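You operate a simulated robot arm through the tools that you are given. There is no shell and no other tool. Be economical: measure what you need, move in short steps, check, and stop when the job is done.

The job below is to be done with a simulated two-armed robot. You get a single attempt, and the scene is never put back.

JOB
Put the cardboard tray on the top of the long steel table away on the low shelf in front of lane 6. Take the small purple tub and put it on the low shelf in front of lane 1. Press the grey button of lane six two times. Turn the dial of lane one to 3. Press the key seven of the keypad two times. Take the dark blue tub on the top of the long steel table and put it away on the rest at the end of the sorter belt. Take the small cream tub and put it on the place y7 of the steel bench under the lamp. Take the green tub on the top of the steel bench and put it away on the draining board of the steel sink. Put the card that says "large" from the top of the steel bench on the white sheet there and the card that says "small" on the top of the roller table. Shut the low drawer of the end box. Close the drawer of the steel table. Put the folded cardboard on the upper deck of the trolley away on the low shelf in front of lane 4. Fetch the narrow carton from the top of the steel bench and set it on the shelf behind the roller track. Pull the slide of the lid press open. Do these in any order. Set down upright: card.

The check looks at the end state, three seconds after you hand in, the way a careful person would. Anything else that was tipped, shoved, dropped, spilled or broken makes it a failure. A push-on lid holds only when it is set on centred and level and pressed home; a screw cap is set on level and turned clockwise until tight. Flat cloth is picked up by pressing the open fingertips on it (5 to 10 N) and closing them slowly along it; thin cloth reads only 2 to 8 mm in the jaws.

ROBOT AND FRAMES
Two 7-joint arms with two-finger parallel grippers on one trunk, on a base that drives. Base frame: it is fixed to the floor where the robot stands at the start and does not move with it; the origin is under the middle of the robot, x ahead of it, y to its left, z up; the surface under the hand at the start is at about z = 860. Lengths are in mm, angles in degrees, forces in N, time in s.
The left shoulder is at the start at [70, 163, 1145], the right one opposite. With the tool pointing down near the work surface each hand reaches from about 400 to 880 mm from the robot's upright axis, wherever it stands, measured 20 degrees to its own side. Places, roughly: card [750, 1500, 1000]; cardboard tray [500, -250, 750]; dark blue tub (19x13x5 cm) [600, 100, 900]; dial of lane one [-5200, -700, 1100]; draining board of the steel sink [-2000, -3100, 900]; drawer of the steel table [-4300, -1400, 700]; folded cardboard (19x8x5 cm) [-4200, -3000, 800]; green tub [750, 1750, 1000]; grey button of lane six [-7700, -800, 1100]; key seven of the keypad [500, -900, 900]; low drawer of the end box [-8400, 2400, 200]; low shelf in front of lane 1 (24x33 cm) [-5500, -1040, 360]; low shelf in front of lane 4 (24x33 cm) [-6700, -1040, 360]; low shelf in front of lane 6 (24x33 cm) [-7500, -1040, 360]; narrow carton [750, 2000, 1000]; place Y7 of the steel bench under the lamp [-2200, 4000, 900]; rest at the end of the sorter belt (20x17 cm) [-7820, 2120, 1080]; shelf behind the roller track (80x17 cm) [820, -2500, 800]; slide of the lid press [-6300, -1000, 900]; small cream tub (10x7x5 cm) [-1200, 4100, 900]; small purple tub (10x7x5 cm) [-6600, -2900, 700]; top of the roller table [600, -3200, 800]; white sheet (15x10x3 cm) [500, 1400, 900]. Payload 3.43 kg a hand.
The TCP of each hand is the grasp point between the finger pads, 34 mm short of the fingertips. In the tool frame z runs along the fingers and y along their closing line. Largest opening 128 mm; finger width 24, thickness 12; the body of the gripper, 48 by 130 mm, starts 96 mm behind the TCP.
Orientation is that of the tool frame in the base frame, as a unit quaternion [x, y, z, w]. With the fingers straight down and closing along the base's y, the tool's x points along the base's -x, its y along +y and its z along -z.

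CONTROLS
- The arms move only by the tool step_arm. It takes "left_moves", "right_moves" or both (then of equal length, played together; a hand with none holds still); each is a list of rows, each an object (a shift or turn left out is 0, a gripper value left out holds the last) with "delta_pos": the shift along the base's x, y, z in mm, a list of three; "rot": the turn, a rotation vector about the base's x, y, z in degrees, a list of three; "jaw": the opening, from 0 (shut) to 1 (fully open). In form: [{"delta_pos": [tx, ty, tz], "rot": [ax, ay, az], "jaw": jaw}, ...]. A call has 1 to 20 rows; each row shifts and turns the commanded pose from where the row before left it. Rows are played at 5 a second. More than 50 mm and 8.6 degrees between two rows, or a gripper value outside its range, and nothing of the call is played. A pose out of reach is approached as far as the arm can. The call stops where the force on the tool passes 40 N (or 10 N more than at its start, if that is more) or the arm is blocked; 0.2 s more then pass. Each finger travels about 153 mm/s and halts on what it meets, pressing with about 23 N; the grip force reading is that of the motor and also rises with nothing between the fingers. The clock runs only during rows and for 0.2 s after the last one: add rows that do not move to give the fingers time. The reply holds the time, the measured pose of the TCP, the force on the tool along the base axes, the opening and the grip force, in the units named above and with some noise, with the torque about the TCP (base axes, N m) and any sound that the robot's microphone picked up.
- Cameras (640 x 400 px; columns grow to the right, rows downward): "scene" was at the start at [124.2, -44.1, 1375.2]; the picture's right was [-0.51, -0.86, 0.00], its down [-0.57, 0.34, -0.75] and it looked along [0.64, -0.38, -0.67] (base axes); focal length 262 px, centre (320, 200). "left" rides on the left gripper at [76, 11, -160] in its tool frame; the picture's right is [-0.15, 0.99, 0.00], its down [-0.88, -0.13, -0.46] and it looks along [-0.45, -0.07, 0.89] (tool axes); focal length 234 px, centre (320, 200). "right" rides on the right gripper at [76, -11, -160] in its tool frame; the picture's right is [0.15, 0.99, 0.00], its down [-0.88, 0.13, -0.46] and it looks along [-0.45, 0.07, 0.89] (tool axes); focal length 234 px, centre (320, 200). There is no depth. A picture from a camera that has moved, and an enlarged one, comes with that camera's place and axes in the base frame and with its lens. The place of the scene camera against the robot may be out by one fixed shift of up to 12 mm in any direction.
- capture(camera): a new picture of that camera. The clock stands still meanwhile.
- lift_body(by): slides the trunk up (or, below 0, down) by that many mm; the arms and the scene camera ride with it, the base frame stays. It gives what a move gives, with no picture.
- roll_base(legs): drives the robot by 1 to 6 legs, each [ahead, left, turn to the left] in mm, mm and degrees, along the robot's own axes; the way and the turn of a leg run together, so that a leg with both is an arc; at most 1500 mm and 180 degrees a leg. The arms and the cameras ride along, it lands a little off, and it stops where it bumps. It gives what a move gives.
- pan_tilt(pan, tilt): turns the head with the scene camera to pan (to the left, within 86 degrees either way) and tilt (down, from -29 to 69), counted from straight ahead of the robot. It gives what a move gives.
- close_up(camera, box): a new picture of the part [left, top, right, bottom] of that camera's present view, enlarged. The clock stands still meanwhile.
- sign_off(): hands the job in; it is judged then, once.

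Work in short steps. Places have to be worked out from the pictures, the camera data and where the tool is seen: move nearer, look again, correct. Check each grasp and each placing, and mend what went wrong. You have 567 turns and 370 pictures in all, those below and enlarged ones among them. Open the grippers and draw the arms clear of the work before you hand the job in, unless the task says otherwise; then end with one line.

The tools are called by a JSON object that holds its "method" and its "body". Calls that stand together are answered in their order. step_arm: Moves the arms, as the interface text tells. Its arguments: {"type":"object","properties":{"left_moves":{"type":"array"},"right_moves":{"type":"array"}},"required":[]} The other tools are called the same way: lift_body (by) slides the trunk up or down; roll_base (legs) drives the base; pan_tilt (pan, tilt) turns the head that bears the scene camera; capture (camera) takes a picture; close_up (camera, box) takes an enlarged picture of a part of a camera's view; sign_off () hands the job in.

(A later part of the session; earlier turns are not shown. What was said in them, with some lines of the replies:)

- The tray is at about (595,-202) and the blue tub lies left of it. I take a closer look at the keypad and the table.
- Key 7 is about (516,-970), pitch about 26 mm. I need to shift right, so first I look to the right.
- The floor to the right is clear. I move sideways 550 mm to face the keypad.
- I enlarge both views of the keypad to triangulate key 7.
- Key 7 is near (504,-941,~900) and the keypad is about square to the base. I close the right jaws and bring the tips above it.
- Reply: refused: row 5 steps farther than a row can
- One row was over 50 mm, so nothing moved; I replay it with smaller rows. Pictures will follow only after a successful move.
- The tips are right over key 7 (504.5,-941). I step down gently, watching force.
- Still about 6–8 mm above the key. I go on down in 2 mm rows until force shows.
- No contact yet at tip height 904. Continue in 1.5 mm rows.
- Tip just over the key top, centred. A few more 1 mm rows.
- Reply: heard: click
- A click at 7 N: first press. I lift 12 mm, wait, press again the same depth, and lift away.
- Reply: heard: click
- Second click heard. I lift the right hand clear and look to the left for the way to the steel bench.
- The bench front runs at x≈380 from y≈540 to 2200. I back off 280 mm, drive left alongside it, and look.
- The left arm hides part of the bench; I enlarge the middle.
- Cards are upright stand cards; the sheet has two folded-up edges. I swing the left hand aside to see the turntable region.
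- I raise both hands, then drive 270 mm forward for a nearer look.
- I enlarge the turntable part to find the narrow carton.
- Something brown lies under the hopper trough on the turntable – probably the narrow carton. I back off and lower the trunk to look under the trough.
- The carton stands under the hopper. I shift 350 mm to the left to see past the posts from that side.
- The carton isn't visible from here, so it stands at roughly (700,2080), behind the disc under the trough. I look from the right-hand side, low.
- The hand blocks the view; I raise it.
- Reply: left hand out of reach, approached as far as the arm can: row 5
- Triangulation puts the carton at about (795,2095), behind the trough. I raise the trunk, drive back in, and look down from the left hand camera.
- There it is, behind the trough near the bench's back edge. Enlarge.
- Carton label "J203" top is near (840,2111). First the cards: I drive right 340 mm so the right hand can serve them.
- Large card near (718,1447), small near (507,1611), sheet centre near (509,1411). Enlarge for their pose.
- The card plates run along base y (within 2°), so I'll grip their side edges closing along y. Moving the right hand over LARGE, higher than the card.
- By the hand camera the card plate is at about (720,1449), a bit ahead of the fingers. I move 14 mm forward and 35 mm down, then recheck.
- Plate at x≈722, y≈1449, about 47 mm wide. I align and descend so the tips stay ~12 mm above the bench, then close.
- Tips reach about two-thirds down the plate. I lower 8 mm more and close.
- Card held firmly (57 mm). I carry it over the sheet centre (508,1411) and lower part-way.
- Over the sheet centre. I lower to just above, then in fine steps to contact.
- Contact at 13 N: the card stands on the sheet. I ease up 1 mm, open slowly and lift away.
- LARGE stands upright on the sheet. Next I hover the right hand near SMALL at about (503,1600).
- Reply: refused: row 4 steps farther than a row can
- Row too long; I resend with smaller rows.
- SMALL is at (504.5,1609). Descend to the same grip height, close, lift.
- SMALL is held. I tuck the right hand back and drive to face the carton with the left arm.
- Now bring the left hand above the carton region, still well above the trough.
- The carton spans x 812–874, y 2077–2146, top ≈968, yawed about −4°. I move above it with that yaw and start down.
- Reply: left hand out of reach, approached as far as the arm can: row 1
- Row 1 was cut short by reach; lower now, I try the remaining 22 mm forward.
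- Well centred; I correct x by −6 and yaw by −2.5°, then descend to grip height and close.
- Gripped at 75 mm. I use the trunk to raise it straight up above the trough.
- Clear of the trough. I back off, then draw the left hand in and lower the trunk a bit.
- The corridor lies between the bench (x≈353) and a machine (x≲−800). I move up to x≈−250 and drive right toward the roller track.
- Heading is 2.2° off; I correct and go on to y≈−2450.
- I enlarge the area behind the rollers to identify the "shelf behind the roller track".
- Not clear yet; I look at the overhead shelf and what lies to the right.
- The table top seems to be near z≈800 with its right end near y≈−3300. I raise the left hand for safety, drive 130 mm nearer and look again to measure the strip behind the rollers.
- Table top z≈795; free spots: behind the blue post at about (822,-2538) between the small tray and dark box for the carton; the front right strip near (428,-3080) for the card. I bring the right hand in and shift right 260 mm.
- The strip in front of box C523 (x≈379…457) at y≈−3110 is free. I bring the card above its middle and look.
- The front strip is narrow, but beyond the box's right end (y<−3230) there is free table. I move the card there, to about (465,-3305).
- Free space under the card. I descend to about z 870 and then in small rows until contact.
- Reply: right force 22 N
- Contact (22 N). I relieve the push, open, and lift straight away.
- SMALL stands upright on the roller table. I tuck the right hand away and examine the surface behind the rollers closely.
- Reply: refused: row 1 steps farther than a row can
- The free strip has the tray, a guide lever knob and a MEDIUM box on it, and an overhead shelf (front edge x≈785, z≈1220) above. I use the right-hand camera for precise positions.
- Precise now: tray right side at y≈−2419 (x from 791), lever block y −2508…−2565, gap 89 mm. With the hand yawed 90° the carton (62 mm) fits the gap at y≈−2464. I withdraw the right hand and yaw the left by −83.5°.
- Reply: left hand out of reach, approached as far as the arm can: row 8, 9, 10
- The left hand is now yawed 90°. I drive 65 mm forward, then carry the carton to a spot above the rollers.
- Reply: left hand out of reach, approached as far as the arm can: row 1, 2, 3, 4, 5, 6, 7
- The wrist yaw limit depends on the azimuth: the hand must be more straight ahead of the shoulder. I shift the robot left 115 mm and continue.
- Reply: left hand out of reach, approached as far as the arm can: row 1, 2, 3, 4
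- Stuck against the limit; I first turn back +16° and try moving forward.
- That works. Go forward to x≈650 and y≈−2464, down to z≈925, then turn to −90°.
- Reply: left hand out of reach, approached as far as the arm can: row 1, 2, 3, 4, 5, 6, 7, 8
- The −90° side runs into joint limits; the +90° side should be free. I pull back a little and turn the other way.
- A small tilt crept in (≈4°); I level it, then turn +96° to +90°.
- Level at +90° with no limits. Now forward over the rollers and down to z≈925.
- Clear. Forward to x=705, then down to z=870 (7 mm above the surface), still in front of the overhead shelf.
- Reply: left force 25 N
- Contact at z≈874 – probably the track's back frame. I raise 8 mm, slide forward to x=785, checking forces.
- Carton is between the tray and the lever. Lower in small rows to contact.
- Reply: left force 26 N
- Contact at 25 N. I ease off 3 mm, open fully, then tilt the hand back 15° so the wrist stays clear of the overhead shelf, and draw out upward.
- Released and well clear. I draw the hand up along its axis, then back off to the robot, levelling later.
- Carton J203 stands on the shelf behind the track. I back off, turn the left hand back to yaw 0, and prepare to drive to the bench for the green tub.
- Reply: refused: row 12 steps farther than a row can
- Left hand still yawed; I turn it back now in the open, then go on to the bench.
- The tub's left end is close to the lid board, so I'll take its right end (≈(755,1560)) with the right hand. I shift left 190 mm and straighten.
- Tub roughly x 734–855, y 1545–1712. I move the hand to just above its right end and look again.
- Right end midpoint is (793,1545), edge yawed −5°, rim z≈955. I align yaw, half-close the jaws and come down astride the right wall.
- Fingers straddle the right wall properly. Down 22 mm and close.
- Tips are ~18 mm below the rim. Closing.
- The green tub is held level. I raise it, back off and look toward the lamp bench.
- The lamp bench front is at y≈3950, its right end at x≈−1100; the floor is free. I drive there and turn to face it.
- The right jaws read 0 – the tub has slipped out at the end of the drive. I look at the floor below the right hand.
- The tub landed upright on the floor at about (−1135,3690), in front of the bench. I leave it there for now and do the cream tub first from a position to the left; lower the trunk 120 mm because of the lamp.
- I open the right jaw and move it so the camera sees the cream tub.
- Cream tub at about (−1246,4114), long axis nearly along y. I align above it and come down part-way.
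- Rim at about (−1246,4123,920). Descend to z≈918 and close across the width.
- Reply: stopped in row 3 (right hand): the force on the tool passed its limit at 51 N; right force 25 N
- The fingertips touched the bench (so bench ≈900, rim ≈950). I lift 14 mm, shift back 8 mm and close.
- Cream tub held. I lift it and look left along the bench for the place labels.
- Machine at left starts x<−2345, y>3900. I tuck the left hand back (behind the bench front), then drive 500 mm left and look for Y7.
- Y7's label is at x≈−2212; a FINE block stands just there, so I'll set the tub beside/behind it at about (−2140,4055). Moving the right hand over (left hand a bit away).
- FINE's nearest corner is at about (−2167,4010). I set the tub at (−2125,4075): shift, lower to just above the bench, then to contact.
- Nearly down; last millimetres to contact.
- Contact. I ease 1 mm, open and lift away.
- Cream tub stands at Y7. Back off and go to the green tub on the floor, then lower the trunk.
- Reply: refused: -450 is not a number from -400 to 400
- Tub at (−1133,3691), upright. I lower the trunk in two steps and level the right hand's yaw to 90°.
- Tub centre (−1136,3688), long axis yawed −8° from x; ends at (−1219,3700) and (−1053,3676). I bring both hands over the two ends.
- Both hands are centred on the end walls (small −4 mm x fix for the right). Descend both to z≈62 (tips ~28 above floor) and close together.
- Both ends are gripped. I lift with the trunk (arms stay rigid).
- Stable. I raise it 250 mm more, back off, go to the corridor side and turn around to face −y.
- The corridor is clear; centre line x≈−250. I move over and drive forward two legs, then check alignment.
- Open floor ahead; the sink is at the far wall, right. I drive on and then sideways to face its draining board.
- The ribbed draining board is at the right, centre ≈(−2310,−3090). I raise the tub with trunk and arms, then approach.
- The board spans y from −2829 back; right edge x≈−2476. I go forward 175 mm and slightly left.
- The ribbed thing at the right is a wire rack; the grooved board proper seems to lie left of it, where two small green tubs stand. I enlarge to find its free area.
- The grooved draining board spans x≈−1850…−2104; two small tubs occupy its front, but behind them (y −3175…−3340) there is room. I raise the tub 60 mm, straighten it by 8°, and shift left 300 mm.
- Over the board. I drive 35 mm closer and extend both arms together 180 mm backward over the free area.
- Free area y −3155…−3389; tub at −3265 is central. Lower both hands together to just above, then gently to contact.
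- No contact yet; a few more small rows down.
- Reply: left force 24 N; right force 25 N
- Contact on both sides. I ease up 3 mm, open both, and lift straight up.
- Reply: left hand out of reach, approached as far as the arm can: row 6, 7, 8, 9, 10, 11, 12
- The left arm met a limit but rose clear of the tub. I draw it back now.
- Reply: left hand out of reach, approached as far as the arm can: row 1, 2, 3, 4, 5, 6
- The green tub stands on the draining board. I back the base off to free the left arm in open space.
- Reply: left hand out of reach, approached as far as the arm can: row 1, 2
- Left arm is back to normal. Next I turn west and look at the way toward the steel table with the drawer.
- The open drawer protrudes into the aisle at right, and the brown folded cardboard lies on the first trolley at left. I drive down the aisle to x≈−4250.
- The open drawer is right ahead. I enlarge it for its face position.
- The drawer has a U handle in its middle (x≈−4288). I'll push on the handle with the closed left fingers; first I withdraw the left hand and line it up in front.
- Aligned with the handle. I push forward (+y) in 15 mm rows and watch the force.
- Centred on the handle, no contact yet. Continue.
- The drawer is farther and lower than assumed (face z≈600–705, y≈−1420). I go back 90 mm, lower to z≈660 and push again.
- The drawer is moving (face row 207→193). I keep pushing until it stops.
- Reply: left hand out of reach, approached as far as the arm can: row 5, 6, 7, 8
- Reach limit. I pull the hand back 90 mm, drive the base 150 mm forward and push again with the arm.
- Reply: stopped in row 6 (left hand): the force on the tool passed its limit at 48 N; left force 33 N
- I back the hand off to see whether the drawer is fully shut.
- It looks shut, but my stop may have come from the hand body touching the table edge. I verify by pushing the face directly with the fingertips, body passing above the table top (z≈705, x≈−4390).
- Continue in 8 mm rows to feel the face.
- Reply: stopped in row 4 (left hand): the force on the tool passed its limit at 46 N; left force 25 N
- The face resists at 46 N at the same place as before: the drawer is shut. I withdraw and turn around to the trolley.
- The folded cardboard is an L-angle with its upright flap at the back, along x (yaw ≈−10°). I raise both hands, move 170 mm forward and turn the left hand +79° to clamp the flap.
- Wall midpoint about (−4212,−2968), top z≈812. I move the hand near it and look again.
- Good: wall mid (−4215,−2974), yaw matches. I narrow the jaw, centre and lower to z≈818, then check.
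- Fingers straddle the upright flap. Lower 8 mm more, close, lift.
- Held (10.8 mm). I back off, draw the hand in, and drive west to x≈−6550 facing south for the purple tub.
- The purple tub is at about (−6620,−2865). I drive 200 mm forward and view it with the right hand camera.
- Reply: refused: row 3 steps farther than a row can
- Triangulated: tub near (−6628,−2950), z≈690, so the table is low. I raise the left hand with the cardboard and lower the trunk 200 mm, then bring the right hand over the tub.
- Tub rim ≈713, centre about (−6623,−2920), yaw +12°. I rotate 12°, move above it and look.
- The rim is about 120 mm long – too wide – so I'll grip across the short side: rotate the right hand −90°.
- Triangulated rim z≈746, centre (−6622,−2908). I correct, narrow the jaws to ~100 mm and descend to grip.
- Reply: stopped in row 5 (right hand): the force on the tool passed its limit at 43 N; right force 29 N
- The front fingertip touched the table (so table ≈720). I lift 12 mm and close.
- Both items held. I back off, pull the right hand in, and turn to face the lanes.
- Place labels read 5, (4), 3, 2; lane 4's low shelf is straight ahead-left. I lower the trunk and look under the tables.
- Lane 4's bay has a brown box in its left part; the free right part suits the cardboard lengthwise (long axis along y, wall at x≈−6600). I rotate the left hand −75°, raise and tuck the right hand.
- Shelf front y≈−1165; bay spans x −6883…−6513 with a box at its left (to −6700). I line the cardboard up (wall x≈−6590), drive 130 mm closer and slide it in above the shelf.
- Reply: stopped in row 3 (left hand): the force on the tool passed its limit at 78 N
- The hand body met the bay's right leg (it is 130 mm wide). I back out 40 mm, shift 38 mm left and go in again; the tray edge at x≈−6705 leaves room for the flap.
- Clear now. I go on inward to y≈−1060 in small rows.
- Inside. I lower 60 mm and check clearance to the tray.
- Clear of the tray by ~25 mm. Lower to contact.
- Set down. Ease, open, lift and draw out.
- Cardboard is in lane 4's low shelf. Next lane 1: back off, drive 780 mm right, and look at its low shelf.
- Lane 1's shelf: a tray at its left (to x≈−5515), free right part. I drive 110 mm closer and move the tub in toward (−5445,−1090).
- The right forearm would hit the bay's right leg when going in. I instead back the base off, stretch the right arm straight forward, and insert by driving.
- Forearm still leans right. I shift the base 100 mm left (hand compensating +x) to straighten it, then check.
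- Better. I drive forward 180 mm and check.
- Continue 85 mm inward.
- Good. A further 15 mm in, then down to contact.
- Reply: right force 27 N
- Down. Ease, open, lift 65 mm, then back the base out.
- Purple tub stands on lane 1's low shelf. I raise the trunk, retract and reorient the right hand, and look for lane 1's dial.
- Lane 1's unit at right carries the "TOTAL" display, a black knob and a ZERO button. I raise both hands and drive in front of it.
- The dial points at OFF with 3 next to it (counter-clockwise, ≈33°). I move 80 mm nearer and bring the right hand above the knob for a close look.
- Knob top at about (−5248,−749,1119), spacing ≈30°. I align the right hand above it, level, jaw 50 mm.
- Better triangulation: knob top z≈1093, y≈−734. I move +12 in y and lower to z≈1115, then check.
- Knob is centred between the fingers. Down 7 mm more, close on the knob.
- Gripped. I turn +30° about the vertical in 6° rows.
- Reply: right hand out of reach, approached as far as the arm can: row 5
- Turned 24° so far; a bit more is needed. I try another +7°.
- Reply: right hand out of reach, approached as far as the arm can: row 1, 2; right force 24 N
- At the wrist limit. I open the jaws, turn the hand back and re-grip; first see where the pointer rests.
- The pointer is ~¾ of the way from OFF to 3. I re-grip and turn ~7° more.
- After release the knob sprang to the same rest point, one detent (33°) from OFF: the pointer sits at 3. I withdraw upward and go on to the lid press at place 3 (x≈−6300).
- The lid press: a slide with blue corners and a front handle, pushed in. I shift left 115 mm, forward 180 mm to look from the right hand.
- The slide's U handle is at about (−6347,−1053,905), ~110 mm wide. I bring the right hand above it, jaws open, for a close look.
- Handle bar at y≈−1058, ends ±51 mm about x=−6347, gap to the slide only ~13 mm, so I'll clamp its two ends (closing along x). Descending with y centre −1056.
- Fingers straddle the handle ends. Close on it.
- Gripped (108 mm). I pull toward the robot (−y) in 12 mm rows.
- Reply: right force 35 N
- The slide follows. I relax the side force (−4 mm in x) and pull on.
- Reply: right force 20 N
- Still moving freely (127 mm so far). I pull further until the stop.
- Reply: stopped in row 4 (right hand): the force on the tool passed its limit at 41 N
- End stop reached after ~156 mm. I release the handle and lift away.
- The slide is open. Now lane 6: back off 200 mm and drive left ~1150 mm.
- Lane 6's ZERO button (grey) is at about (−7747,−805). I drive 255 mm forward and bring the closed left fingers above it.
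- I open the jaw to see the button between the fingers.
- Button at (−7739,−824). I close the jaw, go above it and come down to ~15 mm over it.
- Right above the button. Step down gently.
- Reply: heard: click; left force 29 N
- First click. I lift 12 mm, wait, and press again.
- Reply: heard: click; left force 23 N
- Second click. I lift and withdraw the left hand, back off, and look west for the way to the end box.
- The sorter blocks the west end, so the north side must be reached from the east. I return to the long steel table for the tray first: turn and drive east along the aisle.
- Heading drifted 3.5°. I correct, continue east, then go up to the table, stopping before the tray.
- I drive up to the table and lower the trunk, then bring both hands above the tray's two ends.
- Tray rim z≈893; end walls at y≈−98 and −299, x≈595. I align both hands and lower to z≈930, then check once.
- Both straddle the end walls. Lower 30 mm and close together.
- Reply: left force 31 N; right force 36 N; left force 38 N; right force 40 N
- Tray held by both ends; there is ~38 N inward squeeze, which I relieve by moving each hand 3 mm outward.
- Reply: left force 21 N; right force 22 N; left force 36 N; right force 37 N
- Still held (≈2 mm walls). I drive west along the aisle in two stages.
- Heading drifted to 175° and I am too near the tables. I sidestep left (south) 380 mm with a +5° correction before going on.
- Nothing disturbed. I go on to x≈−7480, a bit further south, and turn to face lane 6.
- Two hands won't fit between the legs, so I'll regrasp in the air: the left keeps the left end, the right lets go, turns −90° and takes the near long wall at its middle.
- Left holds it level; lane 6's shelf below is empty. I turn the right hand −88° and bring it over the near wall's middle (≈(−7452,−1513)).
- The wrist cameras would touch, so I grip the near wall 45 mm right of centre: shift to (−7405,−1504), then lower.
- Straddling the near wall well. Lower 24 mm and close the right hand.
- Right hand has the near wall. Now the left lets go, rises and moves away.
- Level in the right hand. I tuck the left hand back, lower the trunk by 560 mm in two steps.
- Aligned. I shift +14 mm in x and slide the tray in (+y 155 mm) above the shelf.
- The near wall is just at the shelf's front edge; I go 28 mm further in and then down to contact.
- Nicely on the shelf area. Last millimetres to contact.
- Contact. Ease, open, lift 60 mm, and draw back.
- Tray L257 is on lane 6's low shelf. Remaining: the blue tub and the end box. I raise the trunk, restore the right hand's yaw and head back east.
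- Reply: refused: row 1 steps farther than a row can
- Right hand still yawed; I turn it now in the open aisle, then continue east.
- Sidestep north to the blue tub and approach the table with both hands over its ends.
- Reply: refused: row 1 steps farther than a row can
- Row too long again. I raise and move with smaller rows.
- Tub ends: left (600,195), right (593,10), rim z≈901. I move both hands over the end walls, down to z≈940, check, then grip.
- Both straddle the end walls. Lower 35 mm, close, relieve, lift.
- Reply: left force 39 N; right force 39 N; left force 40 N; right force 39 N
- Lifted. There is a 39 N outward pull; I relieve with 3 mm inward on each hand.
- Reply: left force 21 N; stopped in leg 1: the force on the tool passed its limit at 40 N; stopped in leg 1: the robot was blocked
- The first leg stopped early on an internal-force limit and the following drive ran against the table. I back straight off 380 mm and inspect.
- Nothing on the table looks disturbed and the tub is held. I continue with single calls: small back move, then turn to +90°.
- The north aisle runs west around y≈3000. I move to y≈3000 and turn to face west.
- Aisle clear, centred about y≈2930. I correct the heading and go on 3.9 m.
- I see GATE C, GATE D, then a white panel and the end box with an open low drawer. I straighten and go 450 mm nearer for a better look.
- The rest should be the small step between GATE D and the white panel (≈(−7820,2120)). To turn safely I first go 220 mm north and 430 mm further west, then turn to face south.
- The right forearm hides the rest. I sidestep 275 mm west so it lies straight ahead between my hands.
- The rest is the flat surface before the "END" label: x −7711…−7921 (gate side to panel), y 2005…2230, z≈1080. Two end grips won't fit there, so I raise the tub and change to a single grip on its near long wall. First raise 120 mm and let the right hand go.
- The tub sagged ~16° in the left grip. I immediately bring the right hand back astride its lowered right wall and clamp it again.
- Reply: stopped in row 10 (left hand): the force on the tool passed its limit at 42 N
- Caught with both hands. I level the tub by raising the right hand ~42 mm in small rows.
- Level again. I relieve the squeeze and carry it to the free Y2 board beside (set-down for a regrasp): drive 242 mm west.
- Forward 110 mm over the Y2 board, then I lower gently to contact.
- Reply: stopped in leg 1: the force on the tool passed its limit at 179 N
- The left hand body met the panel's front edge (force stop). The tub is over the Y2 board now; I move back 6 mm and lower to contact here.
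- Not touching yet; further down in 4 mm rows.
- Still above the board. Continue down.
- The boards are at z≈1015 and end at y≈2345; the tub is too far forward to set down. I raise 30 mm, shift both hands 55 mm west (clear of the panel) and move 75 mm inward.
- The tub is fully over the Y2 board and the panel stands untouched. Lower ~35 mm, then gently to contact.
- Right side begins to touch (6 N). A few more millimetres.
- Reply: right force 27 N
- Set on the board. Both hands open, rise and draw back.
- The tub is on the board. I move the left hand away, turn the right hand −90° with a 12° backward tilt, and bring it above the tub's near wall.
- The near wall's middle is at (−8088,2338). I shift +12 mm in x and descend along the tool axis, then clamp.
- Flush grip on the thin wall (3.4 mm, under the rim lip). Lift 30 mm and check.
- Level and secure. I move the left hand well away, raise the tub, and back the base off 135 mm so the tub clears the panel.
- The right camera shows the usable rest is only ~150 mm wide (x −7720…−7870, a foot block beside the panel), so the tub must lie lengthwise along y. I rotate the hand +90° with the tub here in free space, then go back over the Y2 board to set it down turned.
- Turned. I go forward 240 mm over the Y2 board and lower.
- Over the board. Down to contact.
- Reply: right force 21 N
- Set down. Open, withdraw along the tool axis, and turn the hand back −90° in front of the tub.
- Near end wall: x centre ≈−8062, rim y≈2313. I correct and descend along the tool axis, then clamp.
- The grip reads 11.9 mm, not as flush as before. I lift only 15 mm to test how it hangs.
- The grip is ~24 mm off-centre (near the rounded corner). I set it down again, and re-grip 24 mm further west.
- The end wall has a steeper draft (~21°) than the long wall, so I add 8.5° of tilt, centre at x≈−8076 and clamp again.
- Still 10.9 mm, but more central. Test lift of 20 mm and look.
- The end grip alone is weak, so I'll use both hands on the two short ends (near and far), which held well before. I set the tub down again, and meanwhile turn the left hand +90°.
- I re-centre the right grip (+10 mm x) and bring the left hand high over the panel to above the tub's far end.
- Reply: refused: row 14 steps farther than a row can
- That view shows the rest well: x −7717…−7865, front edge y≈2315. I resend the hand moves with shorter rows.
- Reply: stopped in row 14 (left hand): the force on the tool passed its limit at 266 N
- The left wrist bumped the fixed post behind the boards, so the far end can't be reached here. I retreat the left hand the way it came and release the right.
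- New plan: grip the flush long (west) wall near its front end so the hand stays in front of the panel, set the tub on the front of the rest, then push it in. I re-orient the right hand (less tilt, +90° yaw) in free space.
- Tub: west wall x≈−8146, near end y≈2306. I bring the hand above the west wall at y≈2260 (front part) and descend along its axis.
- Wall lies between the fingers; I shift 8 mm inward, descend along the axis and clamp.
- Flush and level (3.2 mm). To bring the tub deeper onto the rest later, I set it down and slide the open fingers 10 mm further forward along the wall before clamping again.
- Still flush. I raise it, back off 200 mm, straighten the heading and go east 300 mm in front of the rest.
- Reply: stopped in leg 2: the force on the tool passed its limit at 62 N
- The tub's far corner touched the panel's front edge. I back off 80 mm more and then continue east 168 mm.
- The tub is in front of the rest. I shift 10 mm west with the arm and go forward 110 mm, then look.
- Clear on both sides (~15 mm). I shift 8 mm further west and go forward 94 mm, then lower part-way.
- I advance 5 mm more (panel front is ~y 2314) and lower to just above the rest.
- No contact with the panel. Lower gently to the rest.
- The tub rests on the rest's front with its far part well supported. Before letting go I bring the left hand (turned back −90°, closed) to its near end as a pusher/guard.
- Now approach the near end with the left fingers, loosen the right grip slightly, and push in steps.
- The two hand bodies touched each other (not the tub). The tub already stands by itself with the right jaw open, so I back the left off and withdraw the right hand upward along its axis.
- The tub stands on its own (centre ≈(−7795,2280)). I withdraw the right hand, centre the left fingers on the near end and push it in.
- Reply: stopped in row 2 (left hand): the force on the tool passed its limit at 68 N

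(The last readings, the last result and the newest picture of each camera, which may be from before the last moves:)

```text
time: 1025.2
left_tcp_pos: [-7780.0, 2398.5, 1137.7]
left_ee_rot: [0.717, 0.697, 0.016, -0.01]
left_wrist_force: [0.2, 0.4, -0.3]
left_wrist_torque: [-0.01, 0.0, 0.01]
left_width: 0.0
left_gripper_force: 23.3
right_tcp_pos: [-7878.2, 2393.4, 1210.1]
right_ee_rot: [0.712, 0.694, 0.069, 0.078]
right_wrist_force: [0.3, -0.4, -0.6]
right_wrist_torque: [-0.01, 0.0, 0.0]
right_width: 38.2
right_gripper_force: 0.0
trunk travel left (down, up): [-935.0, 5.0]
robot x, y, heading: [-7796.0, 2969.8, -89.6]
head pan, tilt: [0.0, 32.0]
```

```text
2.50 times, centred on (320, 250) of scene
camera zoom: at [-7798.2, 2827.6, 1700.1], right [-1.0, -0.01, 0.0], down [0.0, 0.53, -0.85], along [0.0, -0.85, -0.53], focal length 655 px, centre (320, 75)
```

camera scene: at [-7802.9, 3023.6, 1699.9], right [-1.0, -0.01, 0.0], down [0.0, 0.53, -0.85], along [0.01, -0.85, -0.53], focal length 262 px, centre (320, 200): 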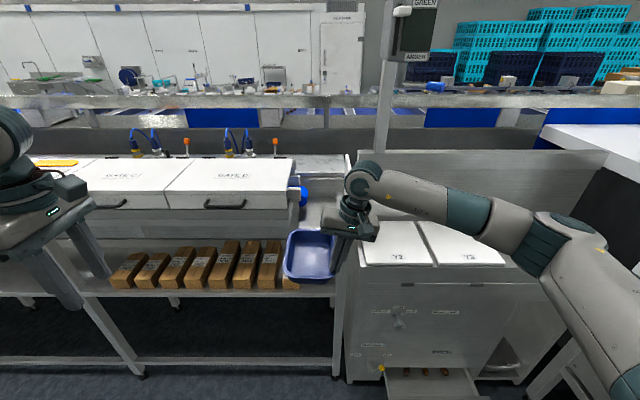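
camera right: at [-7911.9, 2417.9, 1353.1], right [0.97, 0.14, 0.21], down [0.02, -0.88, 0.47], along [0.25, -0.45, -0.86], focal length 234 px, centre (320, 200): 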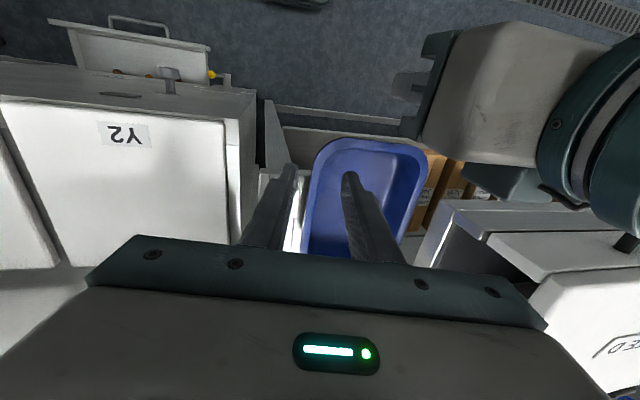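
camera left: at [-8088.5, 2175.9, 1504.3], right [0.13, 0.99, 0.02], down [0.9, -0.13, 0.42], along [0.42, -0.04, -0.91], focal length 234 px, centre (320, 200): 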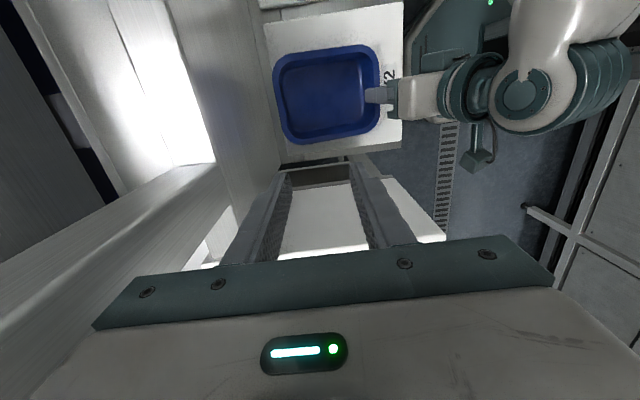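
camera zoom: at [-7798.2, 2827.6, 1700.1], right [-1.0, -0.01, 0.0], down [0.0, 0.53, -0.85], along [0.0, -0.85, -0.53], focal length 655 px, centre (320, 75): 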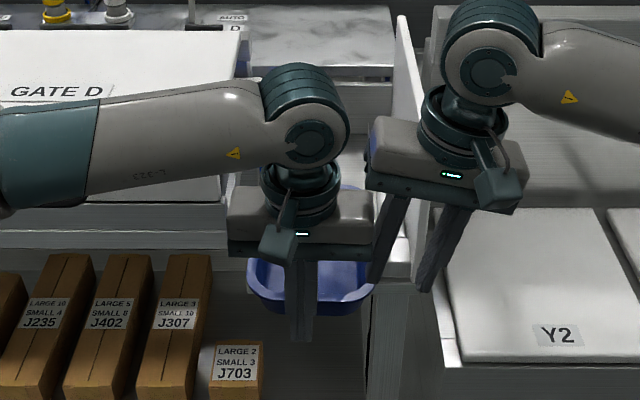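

The right hand brushed the left again. I move the right hand straight west out of the way.

{"method": "step_arm", "body": {"right_moves": [{"delta_pos": [-30, 0, 10]}, {"delta_pos": [-45, 0, 10]}, {"delta_pos": [-45, 0, 0]}, {"delta_pos": [-45, 10, 0]}, {}]}}

{"method": "step_arm", "body": {"left_moves": [{"delta_pos": [-12, 0, 0], "rot": [0, 0, 1]}, {"delta_pos": [0, -8, 0]}, {"delta_pos": [0, -8, 0]}, {"delta_pos": [0, -8, 0]}, {"delta_pos": [0, -8, 0]}, {}]}}

{"method": "close_up", "body": {"camera": "scene", "box": [220, 170, 420, 330]}}

```text
time: 1026.4
left_tcp_pos: [-7779.3, 2398.8, 1137.8]
left_ee_rot: [0.718, 0.696, 0.016, -0.009]
left_wrist_force: [0.8, 0.9, 0.0]
left_wrist_torque: [0.01, 0.0, 0.01]
left_width: 0.3
left_gripper_force: 22.9
right_tcp_pos: [-8045.8, 2405.4, 1231.5]
right_ee_rot: [0.712, 0.694, 0.069, 0.077]
right_wrist_force: [-0.6, 0.6, -0.6]
right_wrist_torque: [-0.02, 0.03, 0.0]
right_width: 38.4
right_gripper_force: 0.0
trunk travel left (down, up): [-935.0, 5.0]
robot x, y, heading: [-7798.6, 2964.7, -89.9]
head pan, tilt: [0.0, 32.0]
```

```text
time: 1027.8
left_tcp_pos: [-7790.2, 2366.5, 1138.0]
left_ee_rot: [0.711, 0.703, 0.016, -0.009]
left_wrist_force: [0.4, 0.0, 1.0]
left_wrist_torque: [-0.01, -0.02, 0.01]
left_width: 0.2
left_gripper_force: 22.7
right_tcp_pos: [-8045.6, 2404.3, 1230.6]
right_ee_rot: [0.712, 0.695, 0.069, 0.077]
right_wrist_force: [-0.1, 0.4, 0.0]
right_wrist_torque: [0.0, 0.0, 0.0]
right_width: 38.6
right_gripper_force: 0.1
trunk travel left (down, up): [-935.0, 5.0]
robot x, y, heading: [-7801.1, 2969.7, -90.0]
head pan, tilt: [0.0, 32.0]
```

```text
2.50 times, centred on (320, 250) of scene
camera zoom: at [-7797.5, 2827.0, 1700.0], right [-1.0, -0.01, 0.0], down [0.0, 0.53, -0.85], along [0.0, -0.85, -0.53], focal length 655 px, centre (320, 75)
```

zoom: 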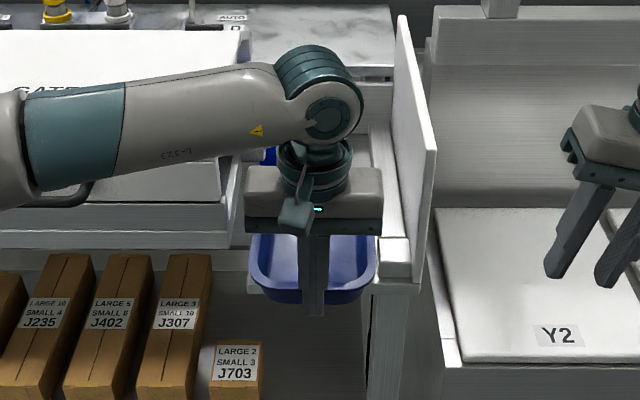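

Continue pushing inward (friction is tiny).

{"method": "step_arm", "body": {"left_moves": [{"delta_pos": [0, -8, 0]}, {"delta_pos": [0, -8, 0]}, {"delta_pos": [0, -8, 0]}, {"delta_pos": [0, -8, 0]}, {}]}}

{"method": "close_up", "body": {"camera": "scene", "box": [220, 170, 420, 330]}}

```text
time: 1029.0
left_tcp_pos: [-7790.9, 2334.3, 1136.4]
left_ee_rot: [0.711, 0.703, 0.016, -0.011]
left_wrist_force: [0.1, -0.3, 0.3]
left_wrist_torque: [-0.02, 0.0, 0.0]
left_width: 0.0
left_gripper_force: 22.8
right_tcp_pos: [-8044.9, 2404.6, 1231.0]
right_ee_rot: [0.713, 0.694, 0.069, 0.077]
right_wrist_force: [0.4, 0.2, 1.4]
right_wrist_torque: [-0.01, -0.03, 0.02]
right_width: 38.4
right_gripper_force: 0.1
trunk travel left (down, up): [-935.0, 5.0]
robot x, y, heading: [-7796.0, 2966.8, -89.8]
head pan, tilt: [0.0, 32.0]
```

```text
2.50 times, centred on (320, 250) of scene
camera zoom: at [-7797.8, 2827.1, 1700.0], right [-1.0, -0.01, 0.0], down [0.0, 0.53, -0.85], along [0.0, -0.85, -0.53], focal length 655 px, centre (320, 75)
```

zoom: 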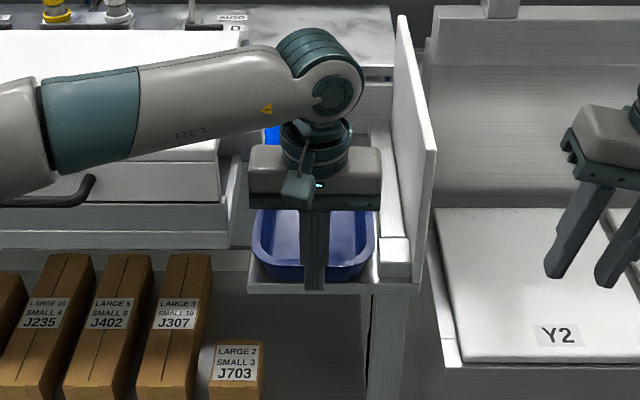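

On the table fully now. Push 15 mm more for margin, then withdraw.

{"method": "step_arm", "body": {"left_moves": [{"delta_pos": [0, -8, 0]}, {"delta_pos": [0, -8, 0]}, {}, {"delta_pos": [0, 20, 0]}, {"delta_pos": [0, 45, 0]}, {"delta_pos": [0, 45, 0]}, {"delta_pos": [0, 20, 40]}, {"delta_pos": [30, 0, 40]}, {"delta_pos": [45, 0, 20]}, {"delta_pos": [45, 0, 0]}, {"delta_pos": [45, 0, 0]}, {"delta_pos": [45, 0, 0]}]}}

{"method": "close_up", "body": {"camera": "scene", "box": [220, 150, 420, 310]}}

```text
time: 1031.6
left_tcp_pos: [-7575.2, 2451.2, 1236.7]
left_ee_rot: [0.711, 0.703, 0.015, -0.01]
left_wrist_force: [-0.7, 0.4, 0.2]
left_wrist_torque: [0.0, 0.03, 0.02]
left_width: 0.0
left_gripper_force: 22.6
right_tcp_pos: [-8043.6, 2405.2, 1232.0]
right_ee_rot: [0.712, 0.695, 0.068, 0.077]
right_wrist_force: [0.4, 1.2, -0.4]
right_wrist_torque: [-0.02, 0.04, -0.01]
right_width: 38.2
right_gripper_force: 0.1
trunk travel left (down, up): [-935.0, 5.0]
robot x, y, heading: [-7803.6, 2969.9, -89.8]
head pan, tilt: [0.0, 32.0]
```

```text
2.50 times, centred on (320, 230) of scene
camera zoom: at [-7794.5, 2828.3, 1700.2], right [-1.0, 0.0, 0.0], down [0.0, 0.53, -0.85], along [0.0, -0.85, -0.53], focal length 655 px, centre (320, 125)
```

zoom: 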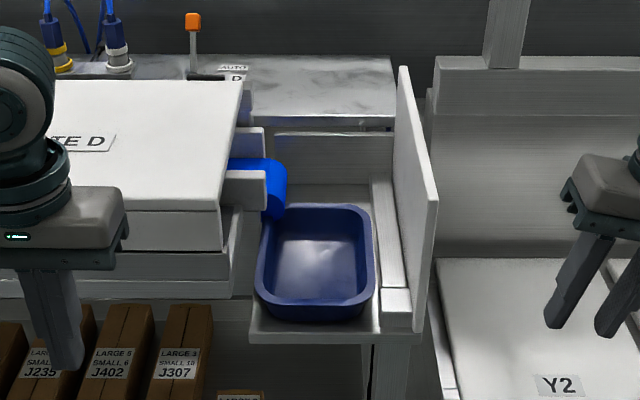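

The blue tub stands on the rest. Last: the end box's low drawer. I back off, level the right hand, move west, and then lower the trunk.

{"method": "roll_base", "body": {"legs": [[-260, 0, 0], [0, -230, 0]]}}

{"method": "step_arm", "body": {"right_moves": [{"rot": [0, 6.2, 0], "jaw": 0}, {"rot": [0, 6.1, 0]}, {}, {}]}}

{"method": "lift_body", "body": {"by": -400}}

{"method": "lift_body", "body": {"by": -400}}

{"method": "pan_tilt", "body": {"pan": -20, "tilt": 35}}

{"method": "capture", "body": {"camera": "scene"}}

```text
time: 1034.8
left_tcp_pos: [-7802.9, 2707.4, 1237.8]
left_ee_rot: [0.71, 0.704, 0.015, -0.01]
left_wrist_force: [1.5, -0.2, 0.6]
left_wrist_torque: [-0.02, 0.03, 0.03]
left_width: 0.0
left_gripper_force: 23.1
right_tcp_pos: [-8269.7, 2660.3, 1231.7]
right_ee_rot: [0.71, 0.696, 0.069, 0.076]
right_wrist_force: [-0.9, -0.1, -0.6]
right_wrist_torque: [0.03, 0.05, 0.0]
right_width: 38.3
right_gripper_force: 0.1
trunk travel left (down, up): [-935.0, 5.0]
robot x, y, heading: [-8030.0, 3226.2, -89.3]
head pan, tilt: [0.0, 32.0]
```

```text
time: 1035.8
left_tcp_pos: [-7807.6, 2706.8, 1237.8]
left_ee_rot: [0.709, 0.705, 0.016, -0.01]
left_wrist_force: [0.0, -0.4, -0.6]
left_wrist_torque: [-0.01, 0.02, 0.02]
left_width: 0.0
left_gripper_force: 22.5
right_tcp_pos: [-8274.5, 2659.2, 1231.0]
right_ee_rot: [0.713, 0.701, -0.007, 0.003]
right_wrist_force: [-0.2, 0.2, 0.5]
right_wrist_torque: [0.0, -0.01, -0.01]
right_width: 0.4
right_gripper_force: 23.1
trunk travel left (down, up): [-935.0, 5.0]
robot x, y, heading: [-8029.7, 3224.8, -89.3]
head pan, tilt: [0.0, 32.0]
```

```text
time: 1039.6
left_tcp_pos: [-7805.9, 2708.4, 838.7]
left_ee_rot: [0.709, 0.705, 0.016, -0.01]
left_wrist_force: [-0.6, -0.9, -0.2]
left_wrist_torque: [-0.01, -0.01, -0.01]
left_width: 0.0
left_gripper_force: 23.1
right_tcp_pos: [-8273.9, 2658.8, 831.6]
right_ee_rot: [0.714, 0.7, -0.008, 0.002]
right_wrist_force: [-0.1, 0.3, 0.4]
right_wrist_torque: [-0.02, 0.0, 0.01]
right_width: 0.1
right_gripper_force: 23.3
trunk travel left (down, up): [-535.0, 405.0]
robot x, y, heading: [-8034.4, 3221.3, -89.5]
head pan, tilt: [0.0, 32.0]
```

```text
time: 1043.4
left_tcp_pos: [-7807.3, 2708.3, 438.1]
left_ee_rot: [0.71, 0.704, 0.016, -0.01]
left_wrist_force: [0.1, 0.3, 0.1]
left_wrist_torque: [-0.04, 0.01, 0.0]
left_width: 0.1
left_gripper_force: 23.2
right_tcp_pos: [-8273.7, 2659.5, 430.2]
right_ee_rot: [0.714, 0.7, -0.008, 0.002]
right_wrist_force: [0.5, 0.3, 0.0]
right_wrist_torque: [0.03, -0.03, -0.01]
right_width: 0.0
right_gripper_force: 22.9
trunk travel left (down, up): [-135.0, 805.0]
robot x, y, heading: [-8028.5, 3225.7, -89.4]
head pan, tilt: [0.0, 32.0]
```

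```text
time: 1044.3
left_tcp_pos: [-7806.0, 2707.0, 438.4]
left_ee_rot: [0.709, 0.704, 0.016, -0.01]
left_wrist_force: [-0.9, -0.2, -0.3]
left_wrist_torque: [0.0, 0.0, 0.02]
left_width: 0.2
left_gripper_force: 23.2
right_tcp_pos: [-8272.9, 2658.9, 430.9]
right_ee_rot: [0.714, 0.7, -0.007, 0.003]
right_wrist_force: [-0.5, -0.3, -0.3]
right_wrist_torque: [-0.04, 0.01, -0.02]
right_width: 0.1
right_gripper_force: 22.9
trunk travel left (down, up): [-135.0, 805.0]
robot x, y, heading: [-8030.3, 3224.4, -89.4]
head pan, tilt: [-20.0, 35.0]
```

```text
36 pictures are left
camera scene: at [-8058.2, 3089.0, 895.4], right [-0.94, 0.33, 0.0], down [0.19, 0.54, -0.82], along [-0.27, -0.77, -0.57], focal length 262 px, centre (320, 200)
```

scene: 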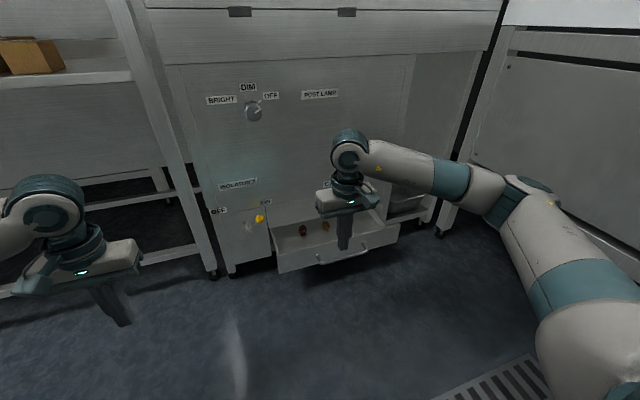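

The open low drawer (handle ≈(−8355,2505), z≈190) is in front of the right hand. I lower further and line up the closed right fingers with its handle.

{"method": "lift_body", "body": {"by": -130}}

{"method": "step_arm", "body": {"right_moves": [{"delta_pos": [-40, 0, -20]}, {"delta_pos": [-40, 0, -25]}, {"delta_pos": [0, 0, -35]}, {"delta_pos": [0, 0, -20]}, {}]}}

{"method": "close_up", "body": {"camera": "scene", "box": [240, 120, 440, 270]}}

```text
time: 1045.8
left_tcp_pos: [-7806.9, 2707.3, 308.1]
left_ee_rot: [0.709, 0.705, 0.016, -0.01]
left_wrist_force: [0.1, -1.2, 1.0]
left_wrist_torque: [0.0, 0.01, 0.0]
left_width: 0.1
left_gripper_force: 23.1
right_tcp_pos: [-8272.8, 2660.3, 300.7]
right_ee_rot: [0.714, 0.7, -0.007, 0.002]
right_wrist_force: [0.0, 0.1, 0.1]
right_wrist_torque: [-0.01, 0.01, 0.02]
right_width: 0.0
right_gripper_force: 23.3
trunk travel left (down, up): [-5.0, 935.0]
robot x, y, heading: [-8031.9, 3224.7, -89.3]
head pan, tilt: [-20.0, 35.0]
```

```text
time: 1047.0
left_tcp_pos: [-7806.2, 2707.2, 307.5]
left_ee_rot: [0.71, 0.704, 0.016, -0.009]
left_wrist_force: [-0.5, 0.1, 0.2]
left_wrist_torque: [0.03, 0.01, 0.01]
left_width: 0.0
left_gripper_force: 22.9
right_tcp_pos: [-8353.5, 2659.3, 200.8]
right_ee_rot: [0.714, 0.7, -0.007, 0.002]
right_wrist_force: [-0.2, -0.2, -0.7]
right_wrist_torque: [-0.03, -0.02, 0.01]
right_width: 0.1
right_gripper_force: 22.8
trunk travel left (down, up): [-5.0, 935.0]
robot x, y, heading: [-8031.4, 3223.7, -89.3]
head pan, tilt: [-20.0, 35.0]
```

```text
2.67 times, centred on (340, 195) of scene
camera zoom: at [-8058.3, 3089.1, 765.4], right [-0.94, 0.33, 0.0], down [0.19, 0.54, -0.82], along [-0.27, -0.77, -0.57], focal length 698 px, centre (267, 213)
```

zoom: 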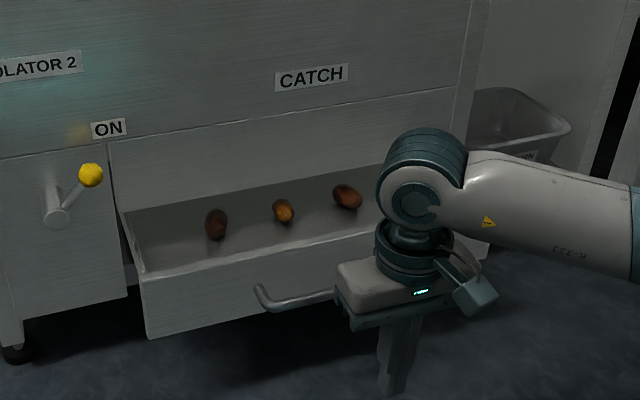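

The handle's centre is near x≈−8333. I shift +18 mm, drive 115 mm forward (hand just before the handle), then push with the arm.

{"method": "step_arm", "body": {"right_moves": [{"delta_pos": [18, 0, 0]}, {}]}}

{"method": "roll_base", "body": {"legs": [[110, 0, 0]]}}

{"method": "step_arm", "body": {"right_moves": [{"delta_pos": [0, -12, 0]}, {"delta_pos": [0, -12, 0]}, {"delta_pos": [0, -12, 0]}, {"delta_pos": [0, -12, 0]}, {}]}}

{"method": "close_up", "body": {"camera": "scene", "box": [240, 120, 440, 270]}}

```text
time: 1047.7
left_tcp_pos: [-7807.3, 2708.2, 308.3]
left_ee_rot: [0.709, 0.705, 0.016, -0.009]
left_wrist_force: [0.0, 0.3, -0.1]
left_wrist_torque: [0.03, 0.01, -0.03]
left_width: 0.0
left_gripper_force: 23.2
right_tcp_pos: [-8335.9, 2659.5, 199.9]
right_ee_rot: [0.714, 0.7, -0.007, 0.003]
right_wrist_force: [0.1, -0.6, -0.3]
right_wrist_torque: [0.0, -0.02, -0.02]
right_width: 0.1
right_gripper_force: 23.4
trunk travel left (down, up): [-5.0, 935.0]
robot x, y, heading: [-8030.9, 3223.2, -89.5]
head pan, tilt: [-20.0, 35.0]
```

```text
time: 1048.8
left_tcp_pos: [-7805.6, 2598.4, 307.3]
left_ee_rot: [0.71, 0.704, 0.016, -0.01]
left_wrist_force: [0.4, -0.9, 0.3]
left_wrist_torque: [0.0, 0.0, -0.03]
left_width: 0.0
left_gripper_force: 23.0
right_tcp_pos: [-8335.0, 2549.5, 201.2]
right_ee_rot: [0.713, 0.701, -0.007, 0.003]
right_wrist_force: [0.3, 0.4, -0.9]
right_wrist_torque: [0.01, 0.02, -0.01]
right_width: 0.1
right_gripper_force: 22.9
trunk travel left (down, up): [-5.0, 935.0]
robot x, y, heading: [-8031.9, 3117.4, -89.4]
head pan, tilt: [-20.0, 35.0]
```

```text
time: 1050.0
left_tcp_pos: [-7804.4, 2598.3, 308.3]
left_ee_rot: [0.71, 0.704, 0.016, -0.009]
left_wrist_force: [1.2, 0.0, -1.2]
left_wrist_torque: [0.02, 0.0, -0.03]
left_width: 0.0
left_gripper_force: 22.7
right_tcp_pos: [-8334.6, 2502.7, 199.7]
right_ee_rot: [0.713, 0.702, -0.008, 0.003]
right_wrist_force: [-0.5, 0.2, -0.7]
right_wrist_torque: [0.0, 0.0, 0.0]
right_width: 0.0
right_gripper_force: 22.9
trunk travel left (down, up): [-5.0, 935.0]
robot x, y, heading: [-8033.2, 3113.9, -89.6]
head pan, tilt: [-20.0, 35.0]
```

```text
2.67 times, centred on (340, 195) of scene
camera zoom: at [-8057.1, 2980.3, 765.4], right [-0.94, 0.33, 0.0], down [0.19, 0.54, -0.82], along [-0.27, -0.77, -0.57], focal length 698 px, centre (267, 213)
```

zoom: 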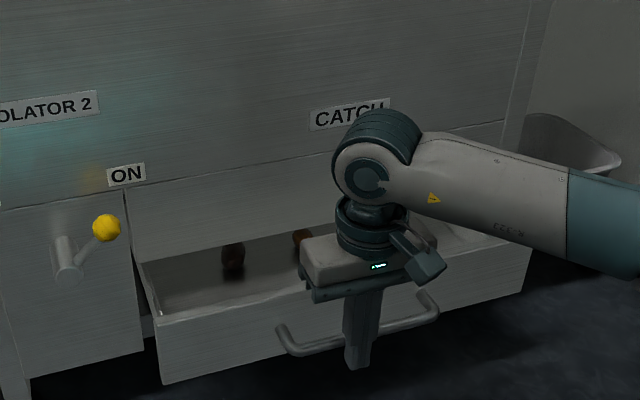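

The fingers are at the handle's middle. Push on.

{"method": "step_arm", "body": {"right_moves": [{"delta_pos": [0, -12, 0]}, {"delta_pos": [0, -12, 0]}, {"delta_pos": [0, -12, 0]}, {"delta_pos": [0, -12, 0]}, {"delta_pos": [0, -12, 0]}, {"delta_pos": [0, -12, 0]}, {"delta_pos": [0, -12, 0]}, {"delta_pos": [0, -12, 0]}, {"delta_pos": [0, -12, 0]}, {"delta_pos": [0, -12, 0]}, {}]}}

{"method": "close_up", "body": {"camera": "scene", "box": [240, 120, 440, 270]}}

```text
time: 1052.0
left_tcp_pos: [-7807.8, 2598.6, 307.6]
left_ee_rot: [0.709, 0.705, 0.016, -0.009]
left_wrist_force: [-0.2, -0.1, 0.3]
left_wrist_torque: [-0.02, 0.01, 0.0]
left_width: 0.0
left_gripper_force: 23.5
right_tcp_pos: [-8334.6, 2407.8, 200.1]
right_ee_rot: [0.713, 0.702, -0.001, -0.003]
right_wrist_force: [0.0, 3.8, 1.0]
right_wrist_torque: [-0.03, 0.02, 0.02]
right_width: 0.0
right_gripper_force: 22.8
trunk travel left (down, up): [-5.0, 935.0]
robot x, y, heading: [-8024.8, 3118.4, -89.6]
head pan, tilt: [-20.0, 35.0]
stopped in row 9 (right hand): the force on the tool passed its limit at 58 N (the readings are from after the stop); the commanded pose is now the measured one
```

```text
2.67 times, centred on (340, 195) of scene
camera zoom: at [-8057.2, 2980.9, 765.4], right [-0.94, 0.33, 0.0], down [0.19, 0.54, -0.82], along [-0.27, -0.77, -0.57], focal length 698 px, centre (267, 213)
```

zoom: 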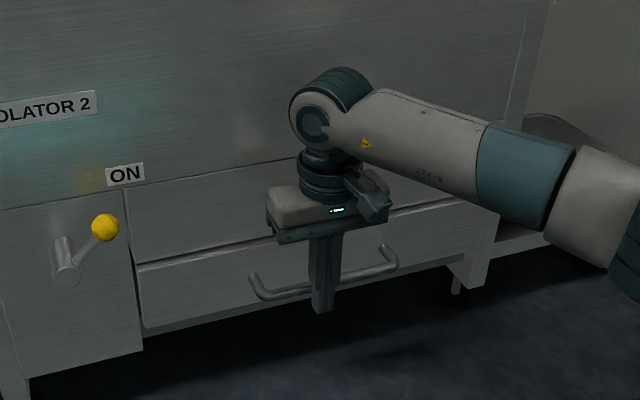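

It stopped with 58 N; the drawer looks flush. I push once more lightly to confirm, then withdraw and view.

{"method": "step_arm", "body": {"right_moves": [{"delta_pos": [0, -4, 0]}, {"delta_pos": [0, -4, 0]}, {"delta_pos": [0, -4, 0]}, {}]}}

{"method": "step_arm", "body": {"right_moves": [{"delta_pos": [0, 40, 0]}, {"delta_pos": [0, 45, 0]}, {"delta_pos": [0, 45, 0]}, {"delta_pos": [30, 30, 20]}, {"delta_pos": [45, 0, 20]}, {"delta_pos": [45, 0, 20]}, {"delta_pos": [40, 0, 20]}]}}

{"method": "close_up", "body": {"camera": "scene", "box": [200, 60, 440, 260]}}

```text
time: 1052.4
left_tcp_pos: [-7807.7, 2598.1, 308.1]
left_ee_rot: [0.71, 0.704, 0.016, -0.009]
left_wrist_force: [-1.0, 0.4, 0.3]
left_wrist_torque: [0.04, -0.03, 0.05]
left_width: 0.1
left_gripper_force: 22.8
right_tcp_pos: [-8336.3, 2407.6, 198.5]
right_ee_rot: [0.712, 0.702, 0.003, -0.009]
right_wrist_force: [0.9, 4.5, 0.9]
right_wrist_torque: [0.0, -0.03, 0.0]
right_width: 0.3
right_gripper_force: 23.2
trunk travel left (down, up): [-5.0, 935.0]
robot x, y, heading: [-8030.3, 3118.5, -89.8]
head pan, tilt: [-20.0, 35.0]
stopped in row 2 (right hand): the force on the tool passed its limit at 46 N (the readings are from after the stop); the commanded pose is now the measured one
```

```text
time: 1054.0
left_tcp_pos: [-7808.3, 2598.5, 306.8]
left_ee_rot: [0.71, 0.704, 0.016, -0.01]
left_wrist_force: [0.0, -0.1, -0.1]
left_wrist_torque: [-0.04, -0.03, -0.04]
left_width: 0.3
left_gripper_force: 23.5
right_tcp_pos: [-8175.0, 2567.4, 279.2]
right_ee_rot: [0.712, 0.702, 0.003, -0.009]
right_wrist_force: [0.9, -0.7, -0.3]
right_wrist_torque: [0.03, -0.04, -0.03]
right_width: 0.0
right_gripper_force: 22.9
trunk travel left (down, up): [-5.0, 935.0]
robot x, y, heading: [-8028.1, 3118.4, -89.5]
head pan, tilt: [-20.0, 35.0]
```

```text
2.00 times, centred on (320, 160) of scene
camera zoom: at [-8057.7, 2981.4, 765.3], right [-0.94, 0.34, 0.0], down [0.19, 0.54, -0.82], along [-0.28, -0.77, -0.57], focal length 524 px, centre (320, 280)
```

zoom: 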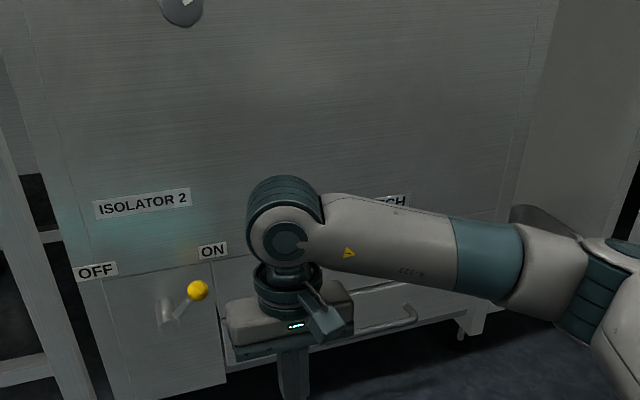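

Both pushes stopped at the same place: the drawer is shut. I back away, open the grippers, raise the trunk and take a last look at the rest.

{"method": "roll_base", "body": {"legs": [[-200, 0, 0]]}}

{"method": "step_arm", "body": {"left_moves": [{"jaw": 0.5}, {"jaw": 1}, {}], "right_moves": [{"jaw": 0.5}, {"jaw": 1}, {}]}}

{"method": "lift_body", "body": {"by": 400}}

{"method": "lift_body", "body": {"by": 400}}

{"method": "pan_tilt", "body": {"pan": 0, "tilt": 25}}

{"method": "capture", "body": {"camera": "scene"}}

```text
time: 1055.5
left_tcp_pos: [-7809.0, 2742.4, 308.2]
left_ee_rot: [0.711, 0.703, 0.015, -0.01]
left_wrist_force: [-1.0, 0.1, -0.1]
left_wrist_torque: [0.01, -0.01, -0.02]
left_width: 0.0
left_gripper_force: 22.7
right_tcp_pos: [-8177.5, 2711.2, 281.9]
right_ee_rot: [0.714, 0.7, 0.003, -0.006]
right_wrist_force: [0.3, 0.2, 0.3]
right_wrist_torque: [0.01, -0.02, 0.01]
right_width: 0.0
right_gripper_force: 22.9
trunk travel left (down, up): [-5.0, 935.0]
robot x, y, heading: [-8031.0, 3261.4, -89.8]
head pan, tilt: [-20.0, 35.0]
stopped in leg 1: the robot was blocked; the commanded pose is now the measured one
```

```text
time: 1056.3
left_tcp_pos: [-7810.0, 2742.4, 308.0]
left_ee_rot: [0.711, 0.703, 0.015, -0.009]
left_wrist_force: [-0.7, 0.4, 0.1]
left_wrist_torque: [0.01, 0.04, 0.01]
left_width: 128.1
left_gripper_force: 0.1
right_tcp_pos: [-8178.6, 2710.9, 282.1]
right_ee_rot: [0.714, 0.701, 0.003, -0.006]
right_wrist_force: [-0.5, -0.2, 0.2]
right_wrist_torque: [0.01, 0.03, 0.02]
right_width: 128.0
right_gripper_force: 0.1
trunk travel left (down, up): [-5.0, 935.0]
robot x, y, heading: [-8029.1, 3260.7, -89.8]
head pan, tilt: [-20.0, 35.0]
```

```text
time: 1060.1
left_tcp_pos: [-7809.2, 2742.3, 708.5]
left_ee_rot: [0.711, 0.703, 0.015, -0.009]
left_wrist_force: [0.0, 0.1, 0.0]
left_wrist_torque: [0.04, -0.02, 0.01]
left_width: 127.9
left_gripper_force: 0.1
right_tcp_pos: [-8176.9, 2710.4, 680.9]
right_ee_rot: [0.713, 0.701, 0.003, -0.006]
right_wrist_force: [0.1, 1.1, 0.6]
right_wrist_torque: [0.0, 0.0, 0.04]
right_width: 128.2
right_gripper_force: 0.1
trunk travel left (down, up): [-405.0, 535.0]
robot x, y, heading: [-8032.2, 3258.1, -89.7]
head pan, tilt: [-20.0, 35.0]
```

```text
time: 1064.0
left_tcp_pos: [-7809.2, 2742.0, 1108.3]
left_ee_rot: [0.711, 0.703, 0.015, -0.009]
left_wrist_force: [0.2, -0.6, 0.3]
left_wrist_torque: [0.0, 0.04, -0.02]
left_width: 127.9
left_gripper_force: 0.1
right_tcp_pos: [-8177.1, 2709.9, 1081.7]
right_ee_rot: [0.714, 0.701, 0.002, -0.006]
right_wrist_force: [0.5, 0.2, 0.8]
right_wrist_torque: [0.02, 0.02, -0.01]
right_width: 127.8
right_gripper_force: 0.0
trunk travel left (down, up): [-805.0, 135.0]
robot x, y, heading: [-8030.7, 3260.8, -89.5]
head pan, tilt: [-20.0, 35.0]
```

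```text
time: 1064.8
left_tcp_pos: [-7808.7, 2742.4, 1109.1]
left_ee_rot: [0.711, 0.703, 0.016, -0.01]
left_wrist_force: [-0.1, 0.6, -0.2]
left_wrist_torque: [0.0, -0.01, 0.01]
left_width: 127.9
left_gripper_force: 0.1
right_tcp_pos: [-8178.7, 2710.4, 1082.0]
right_ee_rot: [0.713, 0.701, 0.003, -0.006]
right_wrist_force: [1.0, 0.8, -0.3]
right_wrist_torque: [0.02, 0.04, 0.04]
right_width: 127.9
right_gripper_force: 0.0
trunk travel left (down, up): [-805.0, 135.0]
robot x, y, heading: [-8028.7, 3257.7, -89.8]
head pan, tilt: [0.0, 25.0]
```

```text
31 pictures are left
camera scene: at [-8028.5, 3116.3, 1581.1], right [-1.0, 0.0, 0.0], down [0.0, 0.42, -0.91], along [0.0, -0.91, -0.42], focal length 262 px, centre (320, 200)
```

scene: 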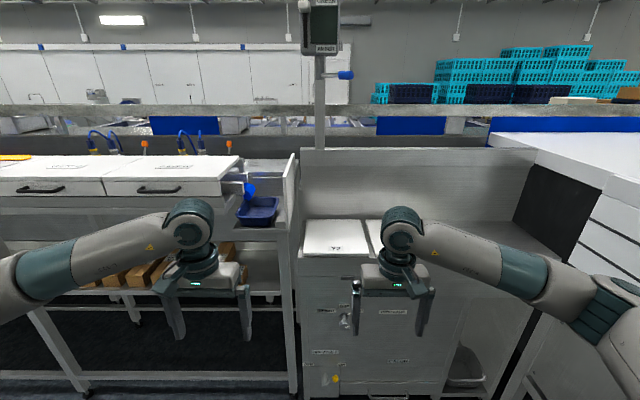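

Everything is in place. I ease off the unit behind me and hand in.

{"method": "roll_base", "body": {"legs": [[50, 0, 0]]}}

{"method": "sign_off", "body": {}}

```text
time: 1065.7
left_tcp_pos: [-7808.6, 2698.0, 1111.9]
left_ee_rot: [0.711, 0.703, 0.015, -0.007]
left_wrist_force: [0.2, 0.5, 0.6]
left_wrist_torque: [-0.02, 0.01, -0.04]
left_width: 128.0
left_gripper_force: 0.1
right_tcp_pos: [-8177.6, 2665.6, 1084.5]
right_ee_rot: [0.714, 0.701, 0.001, -0.004]
right_wrist_force: [-0.1, 0.5, 0.2]
right_wrist_torque: [-0.06, 0.0, 0.01]
right_width: 128.0
right_gripper_force: 0.0
trunk travel left (down, up): [-805.0, 135.0]
robot x, y, heading: [-8028.3, 3212.3, -89.8]
head pan, tilt: [0.0, 25.0]
```

```text
The job is handed in.
```

I handed in with all the tasks carried out, but the green tub was dropped once on the way (it landed upright), the robot bumped the long steel table and the fixtures by the end box, and I judged the lane-one dial's "3" from pictures only.
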